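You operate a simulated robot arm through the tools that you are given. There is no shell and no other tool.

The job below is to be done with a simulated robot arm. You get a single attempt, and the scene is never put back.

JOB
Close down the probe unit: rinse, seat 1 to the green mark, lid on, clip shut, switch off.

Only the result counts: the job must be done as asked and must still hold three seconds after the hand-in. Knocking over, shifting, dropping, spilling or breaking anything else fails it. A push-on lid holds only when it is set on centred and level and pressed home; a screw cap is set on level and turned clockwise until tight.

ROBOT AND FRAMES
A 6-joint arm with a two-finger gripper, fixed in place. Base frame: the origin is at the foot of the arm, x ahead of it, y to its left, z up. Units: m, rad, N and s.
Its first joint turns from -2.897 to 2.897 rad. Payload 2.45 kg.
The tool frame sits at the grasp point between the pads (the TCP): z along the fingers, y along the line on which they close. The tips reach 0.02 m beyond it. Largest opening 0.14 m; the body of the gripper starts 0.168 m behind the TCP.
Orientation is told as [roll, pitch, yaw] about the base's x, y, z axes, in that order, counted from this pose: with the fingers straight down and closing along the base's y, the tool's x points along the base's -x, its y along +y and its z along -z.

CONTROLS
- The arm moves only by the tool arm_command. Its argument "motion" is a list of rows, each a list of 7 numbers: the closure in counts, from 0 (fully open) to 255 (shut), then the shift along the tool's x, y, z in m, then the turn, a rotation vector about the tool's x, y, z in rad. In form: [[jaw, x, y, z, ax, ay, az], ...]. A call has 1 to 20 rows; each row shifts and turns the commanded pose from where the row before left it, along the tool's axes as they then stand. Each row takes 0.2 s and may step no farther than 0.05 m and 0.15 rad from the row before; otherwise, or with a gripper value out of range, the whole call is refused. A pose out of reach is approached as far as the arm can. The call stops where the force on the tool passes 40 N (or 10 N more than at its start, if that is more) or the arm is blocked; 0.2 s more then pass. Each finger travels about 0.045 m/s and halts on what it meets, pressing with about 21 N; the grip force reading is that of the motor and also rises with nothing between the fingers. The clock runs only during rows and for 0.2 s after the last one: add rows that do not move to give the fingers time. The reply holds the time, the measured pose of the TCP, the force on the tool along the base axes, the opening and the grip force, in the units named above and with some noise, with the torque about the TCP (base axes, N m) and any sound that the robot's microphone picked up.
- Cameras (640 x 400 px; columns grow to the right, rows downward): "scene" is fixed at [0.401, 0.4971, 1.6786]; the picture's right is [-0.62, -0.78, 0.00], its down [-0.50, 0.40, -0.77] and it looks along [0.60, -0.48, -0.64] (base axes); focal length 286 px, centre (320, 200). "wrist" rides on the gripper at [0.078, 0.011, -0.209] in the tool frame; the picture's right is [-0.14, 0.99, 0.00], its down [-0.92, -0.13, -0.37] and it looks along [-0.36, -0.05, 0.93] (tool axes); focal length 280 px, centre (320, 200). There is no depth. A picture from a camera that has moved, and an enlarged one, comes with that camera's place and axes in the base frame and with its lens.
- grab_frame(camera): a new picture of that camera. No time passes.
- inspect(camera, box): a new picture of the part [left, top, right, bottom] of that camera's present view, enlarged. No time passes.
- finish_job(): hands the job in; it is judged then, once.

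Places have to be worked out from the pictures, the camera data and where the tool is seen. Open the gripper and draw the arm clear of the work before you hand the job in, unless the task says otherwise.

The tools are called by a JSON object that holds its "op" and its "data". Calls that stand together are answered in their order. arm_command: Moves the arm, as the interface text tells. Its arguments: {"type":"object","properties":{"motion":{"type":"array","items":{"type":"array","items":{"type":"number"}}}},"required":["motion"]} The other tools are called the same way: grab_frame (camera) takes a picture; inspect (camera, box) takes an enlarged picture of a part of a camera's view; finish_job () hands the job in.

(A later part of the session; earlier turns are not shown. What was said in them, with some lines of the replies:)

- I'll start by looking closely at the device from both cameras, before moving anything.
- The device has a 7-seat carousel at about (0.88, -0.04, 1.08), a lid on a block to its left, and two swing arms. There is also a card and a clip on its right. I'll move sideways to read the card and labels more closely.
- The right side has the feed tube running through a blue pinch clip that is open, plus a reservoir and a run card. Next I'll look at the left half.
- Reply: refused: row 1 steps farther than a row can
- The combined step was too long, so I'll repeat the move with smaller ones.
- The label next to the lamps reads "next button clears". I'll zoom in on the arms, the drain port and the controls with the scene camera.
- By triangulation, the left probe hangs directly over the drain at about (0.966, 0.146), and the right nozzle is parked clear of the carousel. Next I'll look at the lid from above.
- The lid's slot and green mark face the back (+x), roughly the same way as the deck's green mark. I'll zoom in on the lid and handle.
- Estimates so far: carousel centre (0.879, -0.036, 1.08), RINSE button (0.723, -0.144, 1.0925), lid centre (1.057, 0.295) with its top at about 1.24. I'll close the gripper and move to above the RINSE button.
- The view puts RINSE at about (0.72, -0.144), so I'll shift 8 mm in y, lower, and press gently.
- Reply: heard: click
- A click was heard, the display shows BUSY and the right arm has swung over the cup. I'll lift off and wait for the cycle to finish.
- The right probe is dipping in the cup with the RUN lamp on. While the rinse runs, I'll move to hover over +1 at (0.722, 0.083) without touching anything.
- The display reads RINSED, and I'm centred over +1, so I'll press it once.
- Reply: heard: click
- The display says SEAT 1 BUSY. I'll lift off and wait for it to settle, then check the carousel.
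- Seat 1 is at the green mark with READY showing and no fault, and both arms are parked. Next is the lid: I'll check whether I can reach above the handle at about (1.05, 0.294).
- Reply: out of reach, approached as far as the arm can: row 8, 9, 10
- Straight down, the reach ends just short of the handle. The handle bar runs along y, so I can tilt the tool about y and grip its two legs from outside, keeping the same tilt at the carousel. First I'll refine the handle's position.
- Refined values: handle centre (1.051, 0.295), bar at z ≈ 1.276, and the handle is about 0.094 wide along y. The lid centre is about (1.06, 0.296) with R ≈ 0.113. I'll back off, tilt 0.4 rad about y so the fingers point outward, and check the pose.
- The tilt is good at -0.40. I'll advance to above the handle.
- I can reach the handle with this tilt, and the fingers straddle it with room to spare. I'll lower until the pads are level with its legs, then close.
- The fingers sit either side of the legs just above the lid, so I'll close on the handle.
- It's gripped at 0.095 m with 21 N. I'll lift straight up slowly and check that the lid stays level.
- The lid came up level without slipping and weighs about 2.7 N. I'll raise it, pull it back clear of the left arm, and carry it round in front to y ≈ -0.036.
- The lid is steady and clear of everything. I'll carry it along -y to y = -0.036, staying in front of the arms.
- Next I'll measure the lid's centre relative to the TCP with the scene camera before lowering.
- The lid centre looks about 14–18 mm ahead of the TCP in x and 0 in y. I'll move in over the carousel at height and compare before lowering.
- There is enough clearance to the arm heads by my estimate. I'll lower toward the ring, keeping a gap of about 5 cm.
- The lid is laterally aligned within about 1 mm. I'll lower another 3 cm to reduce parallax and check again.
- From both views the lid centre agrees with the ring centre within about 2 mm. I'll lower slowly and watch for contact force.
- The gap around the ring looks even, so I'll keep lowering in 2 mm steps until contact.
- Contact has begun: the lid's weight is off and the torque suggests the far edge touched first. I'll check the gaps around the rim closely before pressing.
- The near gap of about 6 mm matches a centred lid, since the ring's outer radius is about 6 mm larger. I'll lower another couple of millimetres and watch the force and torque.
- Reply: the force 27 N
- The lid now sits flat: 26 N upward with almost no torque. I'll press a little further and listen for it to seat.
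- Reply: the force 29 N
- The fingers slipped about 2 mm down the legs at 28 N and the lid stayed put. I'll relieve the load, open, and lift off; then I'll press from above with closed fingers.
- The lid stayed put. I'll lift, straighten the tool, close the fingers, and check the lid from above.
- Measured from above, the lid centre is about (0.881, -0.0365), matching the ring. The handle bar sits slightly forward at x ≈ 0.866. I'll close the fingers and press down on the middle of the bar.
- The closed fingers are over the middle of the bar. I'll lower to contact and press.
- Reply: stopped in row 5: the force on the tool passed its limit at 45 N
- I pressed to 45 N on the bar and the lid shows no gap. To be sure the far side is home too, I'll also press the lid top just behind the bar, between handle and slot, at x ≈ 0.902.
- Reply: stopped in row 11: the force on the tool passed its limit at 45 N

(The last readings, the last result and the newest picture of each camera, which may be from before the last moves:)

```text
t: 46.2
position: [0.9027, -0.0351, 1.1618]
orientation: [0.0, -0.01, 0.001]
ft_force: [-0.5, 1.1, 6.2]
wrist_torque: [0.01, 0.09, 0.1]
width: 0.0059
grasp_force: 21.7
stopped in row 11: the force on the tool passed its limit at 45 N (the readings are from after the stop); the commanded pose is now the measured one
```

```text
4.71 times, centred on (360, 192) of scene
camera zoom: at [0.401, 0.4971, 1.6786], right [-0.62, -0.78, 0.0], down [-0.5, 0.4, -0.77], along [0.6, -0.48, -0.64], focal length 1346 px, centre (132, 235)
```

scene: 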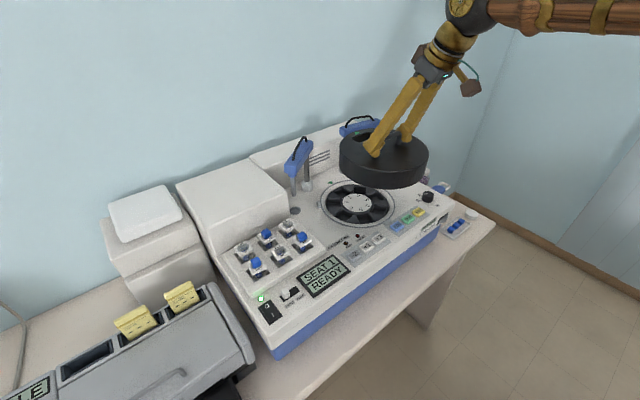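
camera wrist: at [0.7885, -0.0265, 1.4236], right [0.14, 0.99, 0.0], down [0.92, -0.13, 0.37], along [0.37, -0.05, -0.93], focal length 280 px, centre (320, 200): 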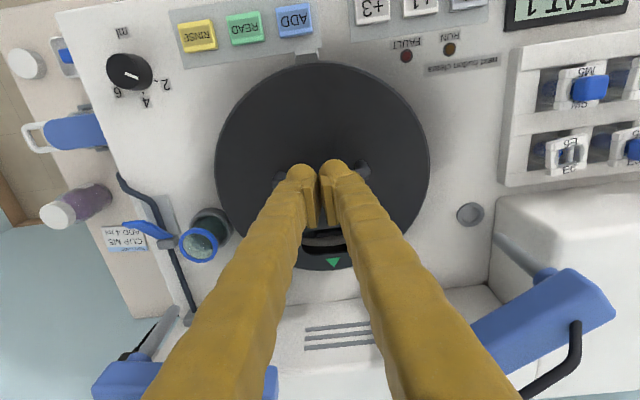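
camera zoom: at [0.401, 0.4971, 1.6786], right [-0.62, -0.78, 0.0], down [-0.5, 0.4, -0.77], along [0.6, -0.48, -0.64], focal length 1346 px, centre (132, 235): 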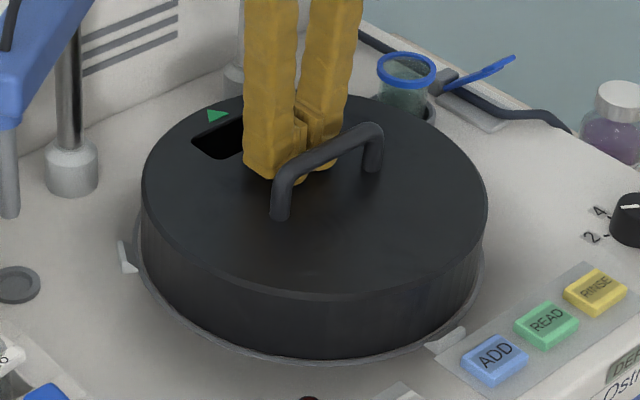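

The lid is firmly down with its top at about 1.142. I'll lift away and go look at the tube clip on the right side.

{"op": "arm_command", "data": {"motion": [[255, 0, 0, -0.03, 0, 0, 0], [255, 0, 0, -0.04, 0, 0, 0], [255, 0, 0, -0.05, 0, 0, 0], [255, 0, 0, -0.05, 0, 0, 0], [255, 0.035, -0.035, 0, 0, 0, 0], [255, 0.035, -0.035, 0, 0, 0, 0], [255, 0.035, -0.035, 0, 0, 0, 0], [255, 0.035, -0.035, 0, 0, 0, 0], [255, 0.03, -0.035, 0, 0, 0, 0], [255, 0, -0.035, 0, 0, 0, 0], [255, 0, 0, 0, 0, 0, 0]]}}

{"op": "grab_frame", "data": {"camera": "wrist"}}

{"op": "grab_frame", "data": {"camera": "scene"}}

{"op": "inspect", "data": {"camera": "scene", "box": [360, 145, 430, 195]}}

```text
t: 48.6
position: [0.7297, -0.2459, 1.3298]
orientation: [-0.001, -0.01, 0.002]
ft_force: [-0.6, -0.3, -0.3]
wrist_torque: [0.0, 0.0, 0.0]
width: 0.0001
grasp_force: 20.6
```

```text
taken
camera wrist: at [0.6488, -0.2363, 1.5373], right [0.14, 0.99, 0.0], down [0.92, -0.13, 0.38], along [0.37, -0.05, -0.93], focal length 280 px, centre (320, 200)
```

wrist: 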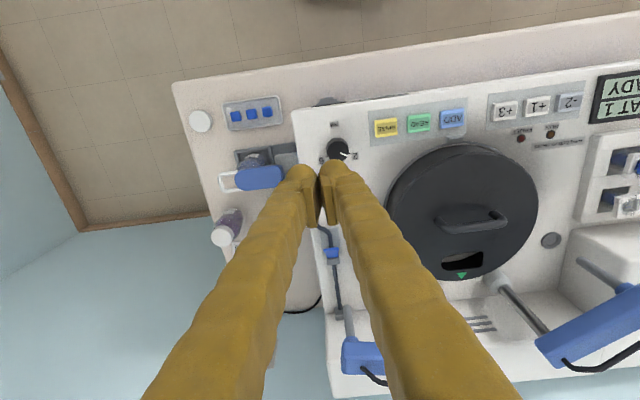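

```text
taken
```

scene: 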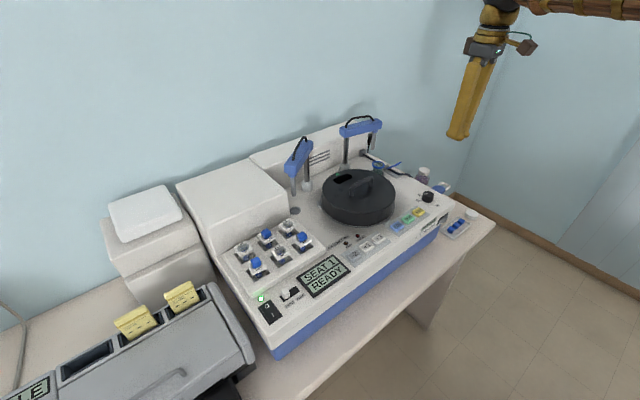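

```text
8.00 times, centred on (395, 170) of scene
camera zoom: at [0.401, 0.4971, 1.6786], right [-0.62, -0.78, 0.0], down [-0.5, 0.4, -0.77], along [0.6, -0.48, -0.64], focal length 2289 px, centre (-280, 440)
```

zoom: 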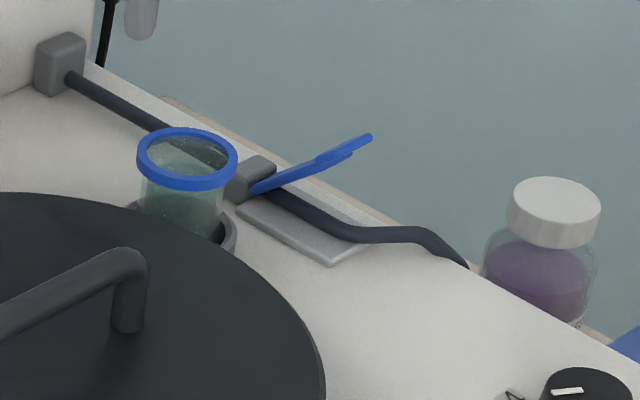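

I'll open the fingers so the wrist camera can see the clip between them.

{"op": "arm_command", "data": {"motion": [[0, 0, 0, 0, 0, 0, 0], [0, 0, 0, 0, 0, 0, 0], [0, 0, 0, 0, 0, 0, 0], [0, 0, 0, 0, 0, 0, 0], [0, 0, 0, 0, 0, 0, 0], [0, 0, 0, 0, 0, 0, 0], [0, 0, 0, 0, 0, 0, 0], [0, 0, 0, 0, 0, 0, 0]]}}

{"op": "inspect", "data": {"camera": "wrist", "box": [280, 190, 400, 290]}}

{"op": "inspect", "data": {"camera": "wrist", "box": [310, 230, 350, 270]}}

```text
t: 50.4
position: [0.7308, -0.2464, 1.3284]
orientation: [0.001, -0.01, 0.001]
ft_force: [0.3, -0.3, -0.1]
wrist_torque: [-0.01, 0.05, -0.01]
width: 0.1397
grasp_force: 0.0
```

```text
4.00 times, centred on (340, 240) of wrist
camera zoom: at [0.6489, -0.236, 1.5374], right [0.14, 0.99, 0.0], down [0.92, -0.13, 0.38], along [0.37, -0.05, -0.93], focal length 1122 px, centre (240, 40)
```

zoom: 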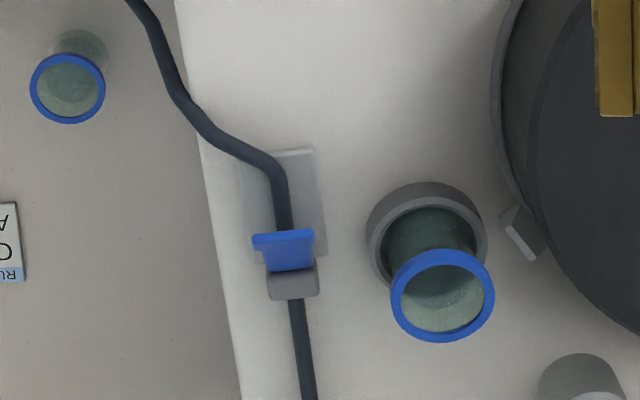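

```text
10.00 times, centred on (330, 250) of wrist
camera zoom: at [0.6489, -0.236, 1.5374], right [0.14, 0.99, 0.0], down [0.92, -0.13, 0.38], along [0.37, -0.05, -0.93], focal length 2804 px, centre (220, -300)
```

zoom: 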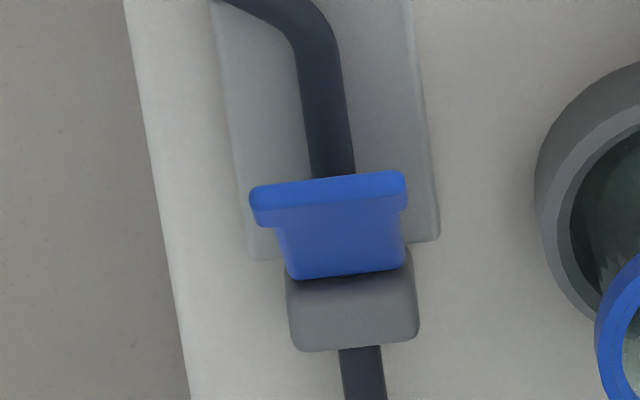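

The clip lever hinges at about (0.946, -0.253, 1.09). Its tip is raised at (0.894, -0.252, 1.14) over the tube, so I'll close the fingers and come in above the tip to push it down.

{"op": "arm_command", "data": {"motion": [[255, -0.03, -0.001, 0, 0, 0.01, 0], [255, -0.03, -0.001, 0, 0, 0, 0], [255, -0.03, -0.001, 0, 0, 0, 0], [255, -0.03, -0.001, 0, 0, 0, 0], [255, -0.03, -0.001, 0, 0, 0, 0], [255, -0.018, -0.001, 0, 0, 0, 0], [255, 0, 0, 0.03, 0, 0, 0], [255, 0, 0, 0.04, 0, 0, 0], [255, 0, 0, 0.04, 0, 0, 0], [255, 0, 0, 0.03, 0, 0, 0], [255, 0, 0, 0, 0, 0, 0]]}}

{"op": "grab_frame", "data": {"camera": "wrist"}}

{"op": "inspect", "data": {"camera": "scene", "box": [350, 115, 430, 195]}}

```text
t: 52.8
position: [0.899, -0.2518, 1.1881]
orientation: [0.0, 0.001, -0.001]
ft_force: [0.1, 0.3, 0.0]
wrist_torque: [-0.01, 0.0, -0.02]
width: 0.0002
grasp_force: 20.9
```

```text
taken
camera wrist: at [0.8201, -0.2423, 1.3984], right [0.14, 0.99, 0.0], down [0.92, -0.13, 0.37], along [0.37, -0.05, -0.93], focal length 280 px, centre (320, 200)
```

wrist: 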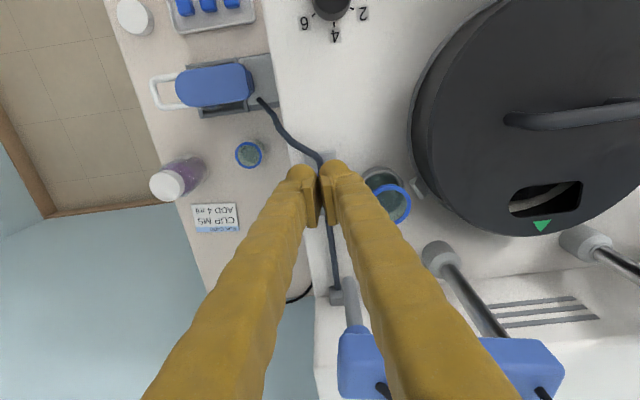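

```text
5.00 times, centred on (390, 155) of scene
camera zoom: at [0.401, 0.4971, 1.6786], right [-0.62, -0.78, 0.0], down [-0.5, 0.4, -0.77], along [0.6, -0.48, -0.64], focal length 1430 px, centre (-30, 425)
```

zoom: 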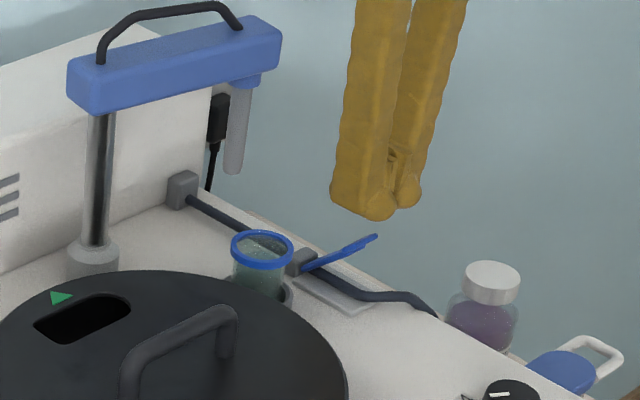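

The fingertips are directly above the lever tip. I'll push it down gradually.

{"op": "arm_command", "data": {"motion": [[255, 0, 0, 0.018, 0, 0, 0], [255, 0, 0, 0.008, 0, 0, 0], [255, 0, 0, 0.008, 0, 0, 0], [255, 0, 0, 0.008, 0, 0, 0], [255, 0, 0, 0.006, 0, 0, 0], [255, 0, 0, 0, 0, 0, 0]]}}

{"op": "inspect", "data": {"camera": "scene", "box": [350, 115, 430, 195]}}

```text
t: 54.2
position: [0.9003, -0.2512, 1.1408]
orientation: [0.0, 0.0, 0.0]
ft_force: [0.3, 0.3, -0.1]
wrist_torque: [0.0, 0.04, 0.05]
width: 0.0002
grasp_force: 29.9
```

```text
5.00 times, centred on (390, 155) of scene
camera zoom: at [0.401, 0.4971, 1.6786], right [-0.62, -0.78, 0.0], down [-0.5, 0.4, -0.77], along [0.6, -0.48, -0.64], focal length 1430 px, centre (-30, 425)
```

zoom: 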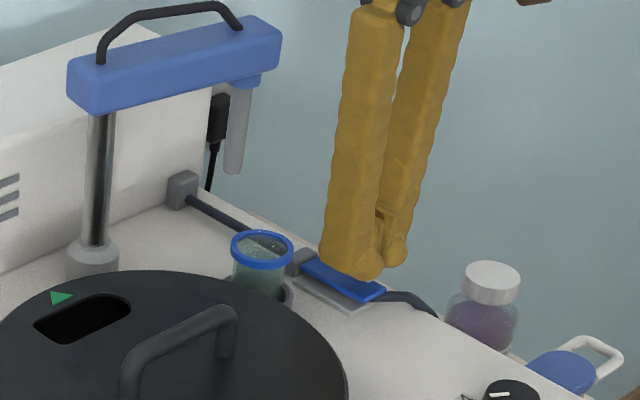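

The lever has gone down over the tube. I'll press further to make sure it is fully shut.

{"op": "arm_command", "data": {"motion": [[255, 0, 0, 0.008, 0, 0, 0], [255, 0, 0, 0.005, 0, 0, 0], [255, 0, 0, 0.003, 0, 0, 0], [255, 0, 0, 0.003, 0, 0, 0], [255, 0, 0, 0.002, 0, 0, 0], [255, 0, 0, 0.002, 0, 0, 0]]}}

{"op": "inspect", "data": {"camera": "scene", "box": [350, 115, 430, 195]}}

```text
t: 55.6
position: [0.8987, -0.2519, 1.1223]
orientation: [-0.001, -0.005, 0.0]
ft_force: [-5.7, 1.9, 27.3]
wrist_torque: [0.1, 0.29, -0.01]
width: 0.0059
grasp_force: 29.6
stopped in row 6: the force on the tool passed its limit at 41 N (the readings are from after the stop); the commanded pose is now the measured one
```

```text
5.00 times, centred on (390, 155) of scene
camera zoom: at [0.401, 0.4971, 1.6786], right [-0.62, -0.78, 0.0], down [-0.5, 0.4, -0.77], along [0.6, -0.48, -0.64], focal length 1430 px, centre (-30, 425)
```

zoom: 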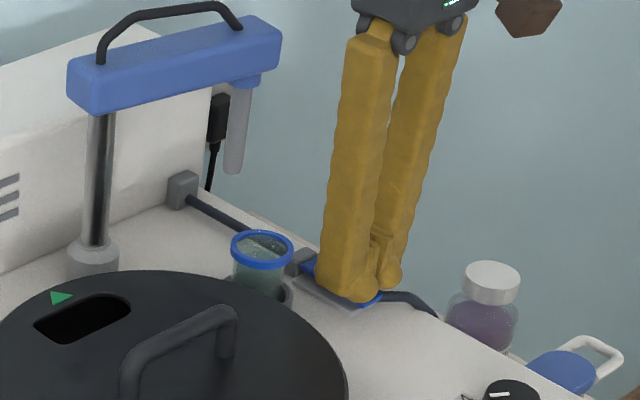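

The clip lever is pressed flat at 41 N. I'll lift off and check that it stays shut.

{"op": "arm_command", "data": {"motion": [[255, 0, 0, -0.02, 0, 0, 0], [255, 0, 0, -0.04, 0, 0, 0], [255, 0, 0, -0.04, 0, 0, 0], [255, 0.03, 0, -0.035, 0, 0, 0], [255, 0.04, 0, -0.03, 0, 0, 0], [255, 0.04, 0, -0.03, 0, 0, 0], [255, 0.04, 0, 0, 0, 0, 0], [255, 0, 0, 0, 0, 0, 0]]}}

{"op": "inspect", "data": {"camera": "scene", "box": [350, 115, 430, 195]}}

{"op": "grab_frame", "data": {"camera": "scene"}}

{"op": "inspect", "data": {"camera": "scene", "box": [240, 270, 310, 340]}}

```text
t: 57.4
position: [0.7476, -0.2528, 1.3161]
orientation: [-0.001, -0.003, 0.0]
ft_force: [0.8, -0.4, -0.6]
wrist_torque: [0.04, -0.02, 0.0]
width: 0.0
grasp_force: 29.3
```

```text
5.00 times, centred on (390, 155) of scene
camera zoom: at [0.401, 0.4971, 1.6786], right [-0.62, -0.78, 0.0], down [-0.5, 0.4, -0.77], along [0.6, -0.48, -0.64], focal length 1430 px, centre (-30, 425)
```

zoom: 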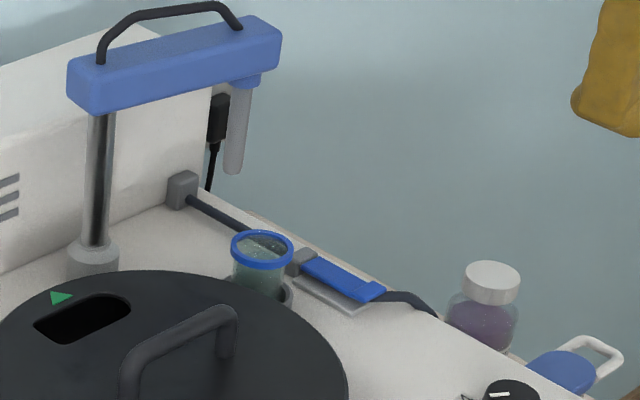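

```text
taken
```

scene: 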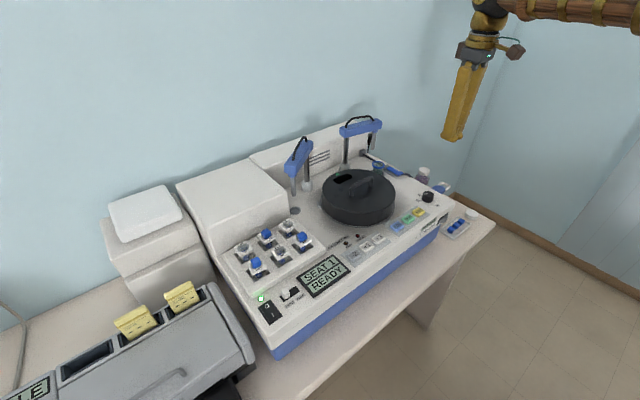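

```text
5.71 times, centred on (275, 305) of scene
camera zoom: at [0.401, 0.4971, 1.6786], right [-0.62, -0.78, 0.0], down [-0.5, 0.4, -0.77], along [0.6, -0.48, -0.64], focal length 1635 px, centre (577, -400)
```

zoom: 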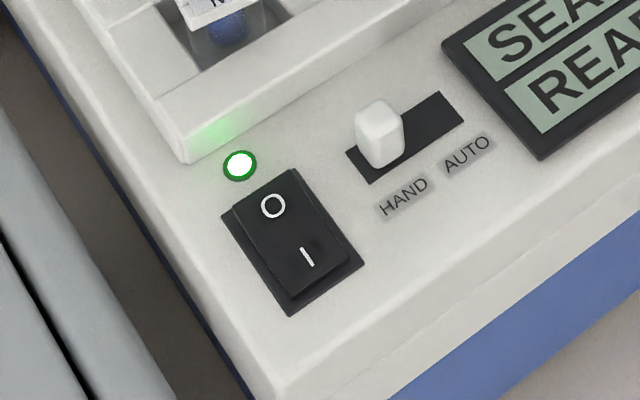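

The clip is shut and stays shut. The power rocker's O end is at about (0.738, 0.380). I'll move over it and tilt the tool by 0.3 rad so only the near fingertip edge touches the O end.

{"op": "arm_command", "data": {"motion": [[255, 0, 0.0487, 0, 0, 0, 0], [255, 0, 0.0487, 0, 0, 0, 0], [255, 0, 0.0487, 0, 0, 0, 0], [255, 0, 0.0487, 0, 0, 0, 0], [255, 0, 0.0487, 0, 0, 0, 0], [255, 0, 0.0487, 0, 0, 0, 0], [255, 0, 0.0487, 0, 0, 0, 0], [255, 0, 0.0487, 0, 0, 0, 0], [255, 0, 0.0487, 0, 0, 0, 0], [255, 0, 0.0487, 0, 0, 0, 0], [255, 0, 0.0487, 0, 0, 0, 0], [255, 0, 0.0487, 0, 0, 0, 0], [255, 0, 0.0487, 0, 0, 0, 0], [255, 0, 0, 0, 0, -0.1, 0], [255, 0, 0, 0, 0, -0.1, 0], [255, 0, 0, 0, 0, -0.1, 0], [255, 0, 0, 0, 0, 0, 0]]}}

{"op": "grab_frame", "data": {"camera": "wrist"}}

{"op": "grab_frame", "data": {"camera": "scene"}}

```text
t: 61.0
position: [0.7492, 0.3823, 1.3151]
orientation: [-0.003, -0.304, 0.0]
ft_force: [0.1, 0.2, 0.1]
wrist_torque: [0.0, 0.03, 0.0]
width: 0.0001
grasp_force: 29.1
```

```text
taken
camera wrist: at [0.6116, 0.3909, 1.491], right [0.13, 0.99, 0.04], down [0.77, -0.13, 0.63], along [0.63, -0.05, -0.78], focal length 280 px, centre (320, 200)
```

wrist: 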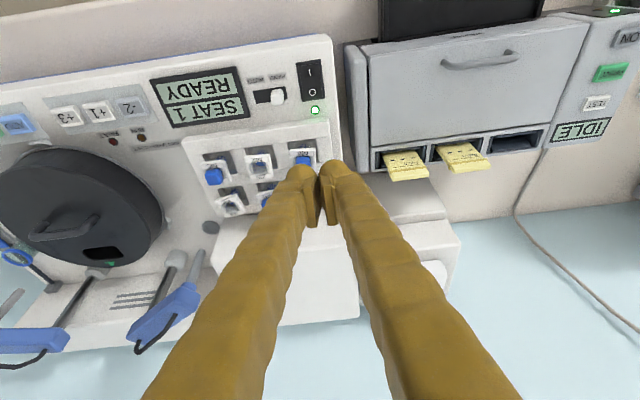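

```text
taken
```

scene: 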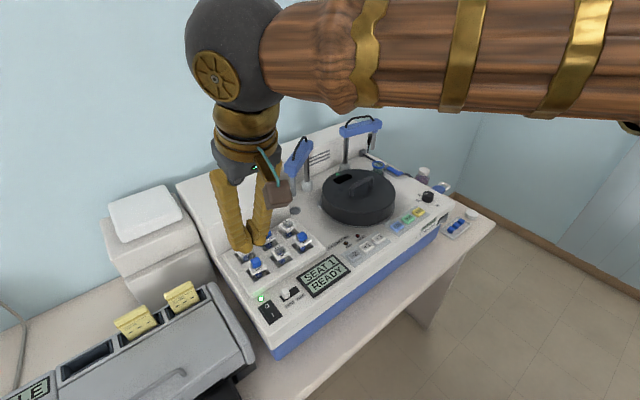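

The position agrees. I'll descend to just above the rocker and check.

{"op": "arm_command", "data": {"motion": [[255, 0.0105, -0.0004, 0.0334, 0, 0, 0], [255, 0.0105, -0.0004, 0.0334, 0, 0, 0], [255, 0.0105, -0.0004, 0.0334, 0, 0, 0], [255, 0.0105, -0.0004, 0.0334, 0, 0, 0], [255, 0.0105, -0.0004, 0.0334, 0, 0, 0], [255, 0, 0, 0, 0, 0, 0]]}}

{"op": "inspect", "data": {"camera": "scene", "box": [220, 250, 320, 350]}}

{"op": "grab_frame", "data": {"camera": "wrist"}}

```text
t: 62.4
position: [0.748, 0.3801, 1.1401]
orientation: [-0.002, -0.302, 0.001]
ft_force: [-0.2, 0.0, -0.5]
wrist_torque: [0.0, 0.01, -0.01]
width: 0.0
grasp_force: 29.0
```

```text
4.00 times, centred on (270, 300) of scene
camera zoom: at [0.401, 0.4971, 1.6786], right [-0.62, -0.78, 0.0], down [-0.5, 0.4, -0.77], along [0.6, -0.48, -0.64], focal length 1144 px, centre (520, -200)
```

zoom: 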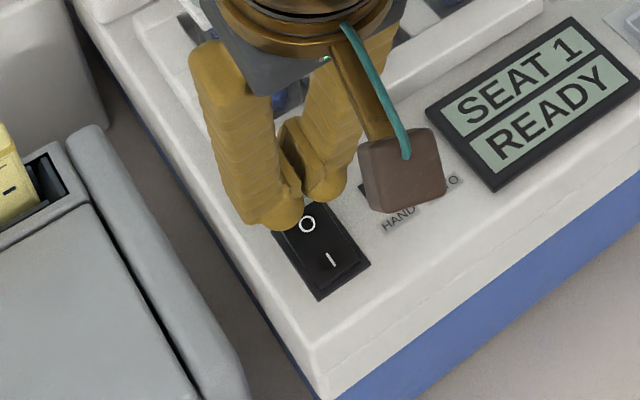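

```text
taken
camera wrist: at [0.611, 0.3893, 1.3161], right [0.13, 0.99, 0.04], down [0.77, -0.13, 0.63], along [0.63, -0.05, -0.78], focal length 280 px, centre (320, 200)
```

wrist: 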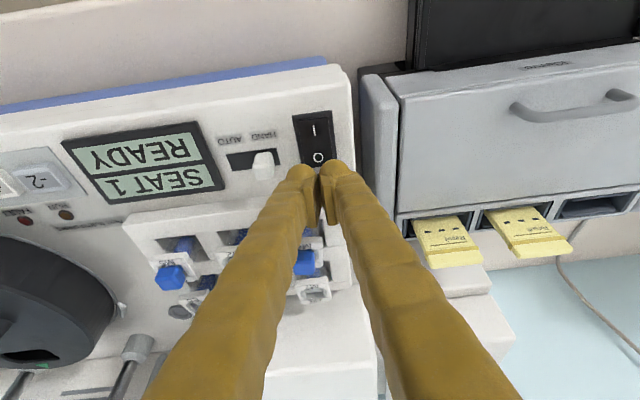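

The fingertip edge is right over the O end, so I'll press down.

{"op": "arm_command", "data": {"motion": [[255, 0.003, 0, 0.0095, 0, 0, 0], [255, 0.0018, 0, 0.0057, 0, 0, 0], [255, 0.0009, 0, 0.0029, 0, 0, 0], [255, 0.0009, 0, 0.0029, 0, 0, 0], [255, 0.0009, 0, 0.0029, 0, 0, 0]]}}

{"op": "inspect", "data": {"camera": "scene", "box": [220, 225, 360, 350]}}

```text
t: 63.8
position: [0.749, 0.3792, 1.1184]
orientation: [0.001, -0.305, 0.0]
ft_force: [-1.8, -2.6, 9.7]
wrist_torque: [-0.07, 0.1, 0.05]
width: 0.0059
grasp_force: 29.7
stopped in row 5: the force on the tool passed its limit at 42 N (the readings are from after the stop); the commanded pose is now the measured one
```

```text
3.20 times, centred on (290, 288) of scene
camera zoom: at [0.401, 0.4971, 1.6786], right [-0.62, -0.78, 0.0], down [-0.5, 0.4, -0.77], along [0.6, -0.48, -0.64], focal length 915 px, centre (416, -80)
```

zoom: 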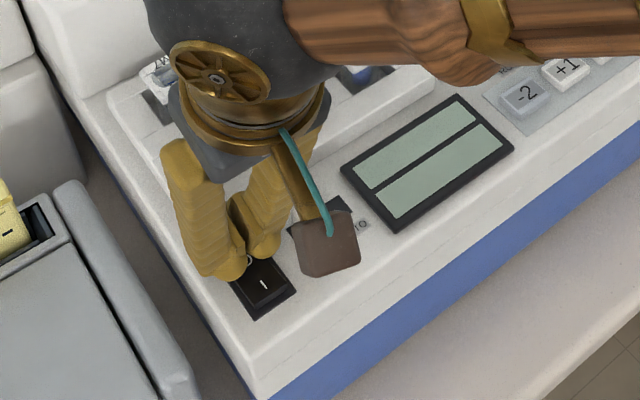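

The display has gone blank, so the power is off. I'll lift straight up, straighten the tool, retract to a clear place with the gripper open, and check everything.

{"op": "arm_command", "data": {"motion": [[255, -0.006, 0, -0.019, 0, 0, 0], [255, -0.0105, 0, -0.0334, 0, 0, 0], [255, -0.0105, 0, -0.0334, 0, 0, 0], [255, -0.0105, 0, -0.0334, 0, 0, 0], [255, -0.0105, 0, -0.0334, 0, 0, 0], [255, -0.0105, 0, -0.0334, 0, 0, 0], [255, -0.0105, 0, -0.0334, 0, 0, 0], [255, 0, 0, 0, 0, 0.1, 0], [255, 0, 0, 0, 0, 0.1, 0], [255, 0, 0, 0, 0, 0.1, 0], [0, 0.045, 0, 0, 0, 0, 0], [0, 0.045, 0, 0, 0, 0, 0], [0, 0.045, 0, 0, 0, 0, 0], [0, 0.03, -0.03, 0, 0, 0, 0], [0, 0, -0.045, 0, 0, 0, 0], [0, 0, -0.045, 0, 0, 0, 0], [0, 0, -0.045, 0, 0, 0, 0], [0, 0, -0.045, 0, 0, 0, 0], [0, 0, 0, 0, 0, 0, 0]]}}

{"op": "grab_frame", "data": {"camera": "scene"}}

{"op": "inspect", "data": {"camera": "scene", "box": [240, 225, 360, 340]}}

{"op": "inspect", "data": {"camera": "scene", "box": [300, 110, 430, 235]}}

{"op": "inspect", "data": {"camera": "scene", "box": [400, 150, 500, 250]}}

{"op": "grab_frame", "data": {"camera": "wrist"}}

```text
t: 67.8
position: [0.5833, 0.167, 1.3449]
orientation: [-0.001, -0.006, 0.001]
ft_force: [-0.1, 0.2, -0.6]
wrist_torque: [0.03, -0.04, 0.02]
width: 0.14
grasp_force: 0.1
```

```text
taken
```

scene: 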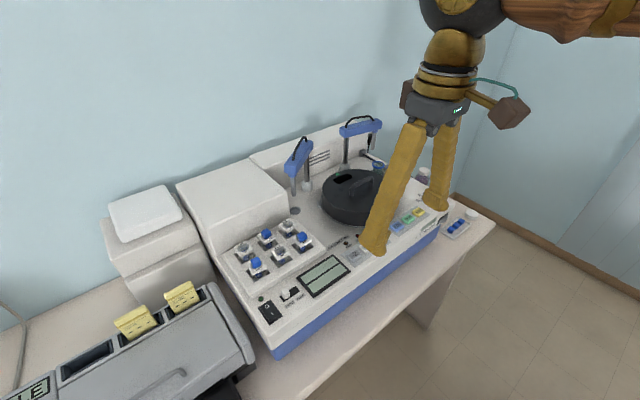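

```text
3.48 times, centred on (300, 282) of scene
camera zoom: at [0.401, 0.4971, 1.6786], right [-0.62, -0.78, 0.0], down [-0.5, 0.4, -0.77], along [0.6, -0.48, -0.64], focal length 995 px, centre (390, -87)
```

zoom: 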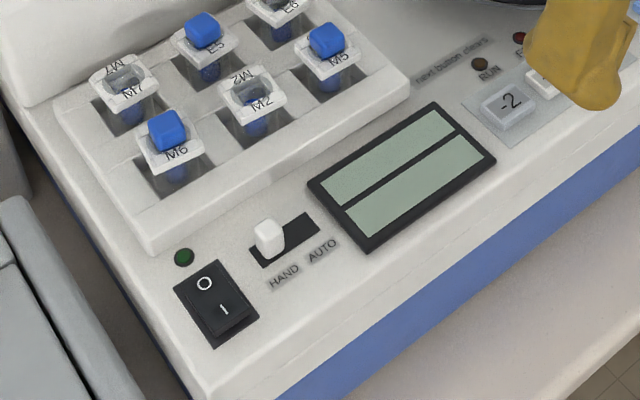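

```text
3.20 times, centred on (365, 172) of scene
camera zoom: at [0.401, 0.4971, 1.6786], right [-0.62, -0.78, 0.0], down [-0.5, 0.4, -0.77], along [0.6, -0.48, -0.64], focal length 915 px, centre (176, 288)
```

zoom: 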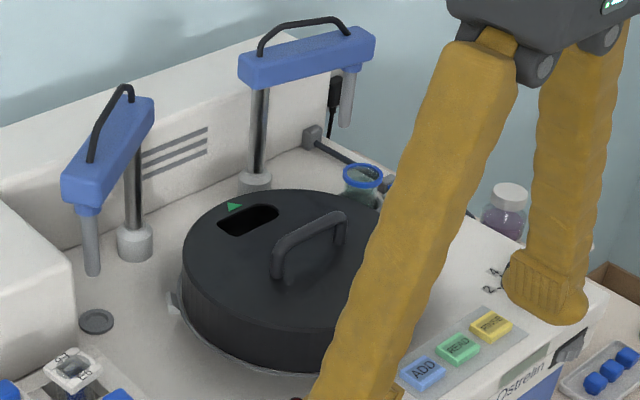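

```text
4.00 times, centred on (450, 200) of scene
camera zoom: at [0.401, 0.4971, 1.6786], right [-0.62, -0.78, 0.0], down [-0.5, 0.4, -0.77], along [0.6, -0.48, -0.64], focal length 1144 px, centre (-200, 200)
```

zoom: 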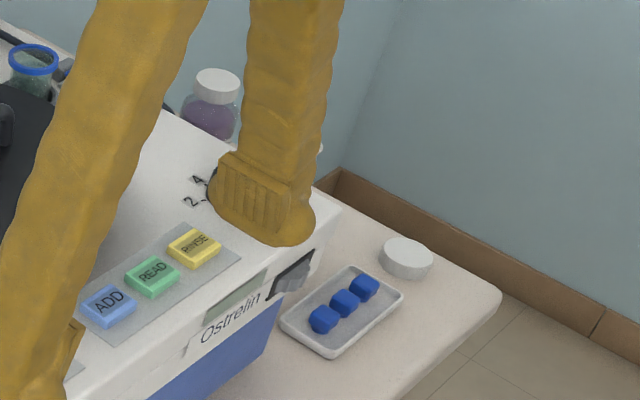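

```text
taken
camera wrist: at [0.5032, 0.1778, 1.5535], right [0.14, 0.99, 0.0], down [0.92, -0.13, 0.37], along [0.37, -0.05, -0.93], focal length 280 px, centre (320, 200)
```

wrist: 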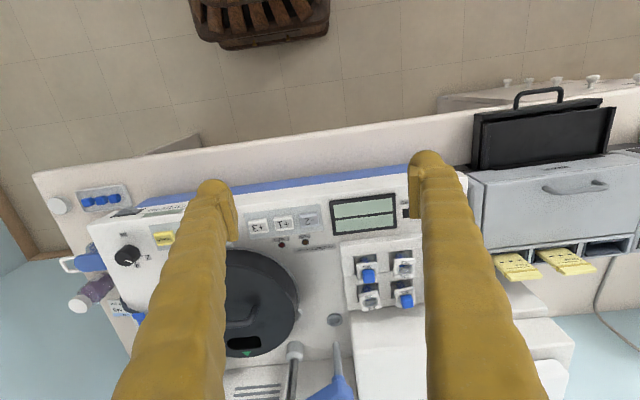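

Power lamp and display are off, the rocker is on O, and the lid and clip are in place. I'll draw the arm further back and up, then take one last close look at the lid rim and clip.

{"op": "arm_command", "data": {"motion": [[0, 0.03, 0, -0.035, 0, 0, 0], [0, 0.03, 0, -0.035, 0, 0, 0], [0, 0.03, 0.03, -0.02, 0, 0, 0], [0, 0.03, 0.03, 0, 0, 0, 0], [0, 0.03, 0.03, 0, 0, 0, 0], [0, 0, 0, 0, 0, 0, 0]]}}

{"op": "grab_frame", "data": {"camera": "scene"}}

{"op": "inspect", "data": {"camera": "scene", "box": [315, 165, 375, 230]}}

{"op": "inspect", "data": {"camera": "scene", "box": [355, 150, 425, 230]}}

{"op": "inspect", "data": {"camera": "wrist", "box": [200, 200, 330, 300]}}

```text
t: 69.2
position: [0.4333, 0.2579, 1.4346]
orientation: [0.001, -0.005, 0.0]
ft_force: [0.3, 0.0, 0.2]
wrist_torque: [0.02, -0.02, -0.02]
width: 0.1399
grasp_force: 0.0
```

```text
taken
```

scene: 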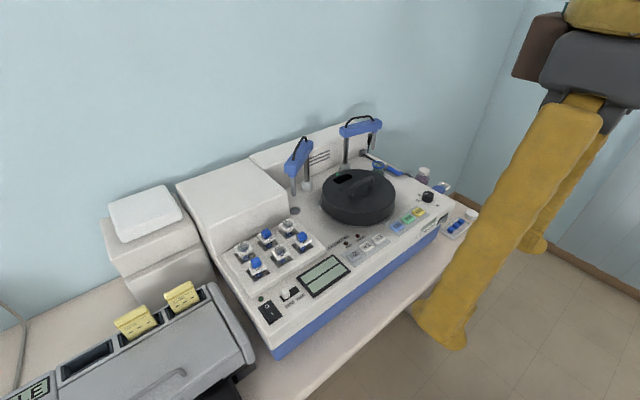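

```text
6.15 times, centred on (345, 198) of scene
camera zoom: at [0.401, 0.4971, 1.6786], right [-0.62, -0.78, 0.0], down [-0.5, 0.4, -0.77], along [0.6, -0.48, -0.64], focal length 1760 px, centre (166, 215)
```

zoom: 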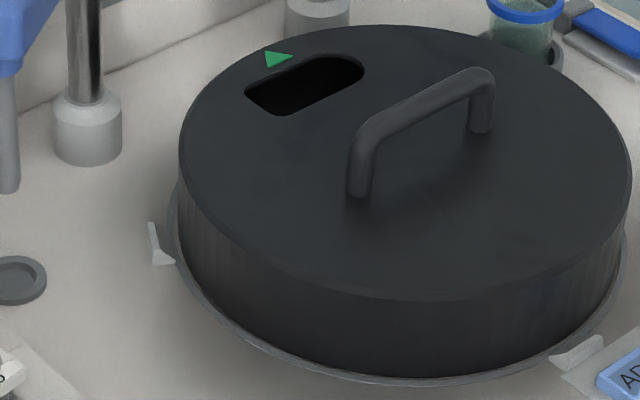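

```text
5.00 times, centred on (390, 190) of scene
camera zoom: at [0.401, 0.4971, 1.6786], right [-0.62, -0.78, 0.0], down [-0.5, 0.4, -0.77], along [0.6, -0.48, -0.64], focal length 1430 px, centre (-30, 250)
```

zoom: 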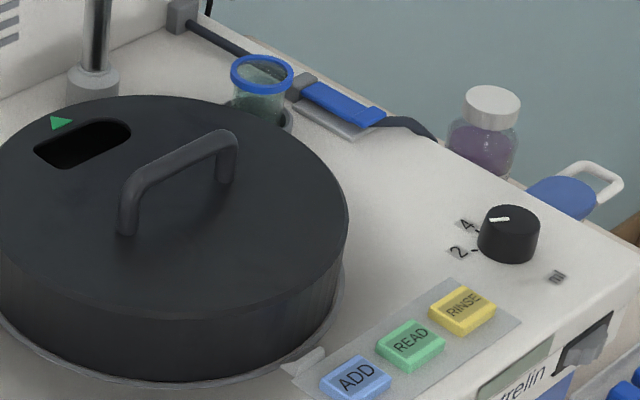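

```text
4.00 times, centred on (265, 250) of wrist
camera zoom: at [0.3534, 0.2677, 1.6438], right [0.14, 0.99, 0.0], down [0.92, -0.13, 0.37], along [0.37, -0.05, -0.93], focal length 1122 px, centre (540, 0)
```

zoom: 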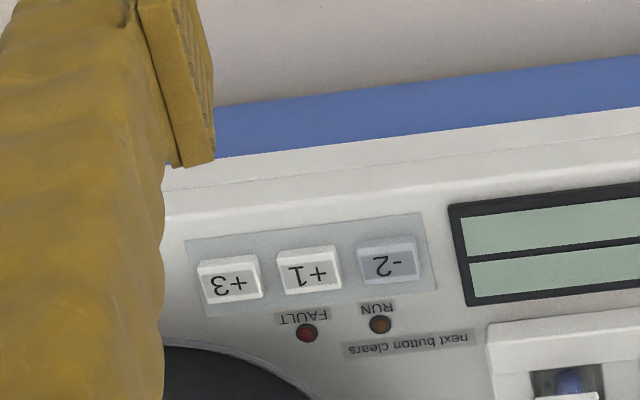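

The lid is centred, level and seated in the ring with its mark facing the deck mark. Seat 1 was last shown at the mark, the clip is shut, and the power is off. The arm is clear and the gripper is open, so I'm handing in.

{"op": "finish_job", "data": {}}

```text
The job is handed in.
```

I closed the probe unit down in the order you gave and handed the job in; I haven't seen how it was judged.

- **Rinse:** I pressed RINSE once. The right-hand probe dipped in the cup, the display showed RINSED, and the arm went back to its parked position.
- **Seat 1:** One press of +1 took the carousel from seat 7 to seat 1. The display read SEAT 1 READY and seat 1 was at the green mark.
- **Lid:** It is on the ring, level and centred to within about 2 mm, with its green mark pointing the same way as the one on the deck. I pressed it down to 45 N on the handle and again behind the handle. It did not move and shows no gap. I heard no click from the lid, so the fit is judged from the force and the pictures.
- **Clip:** The blue lever is pressed flat over the feed tube and stayed shut after I let go.
- **Switch:** The power switch is on O, and the display and power lamp are off.

The FAULT lamp was off whenever I checked it. I saw nothing else moved or spilled in the last pictures. The gripper is open and the arm is drawn back clear of the work.
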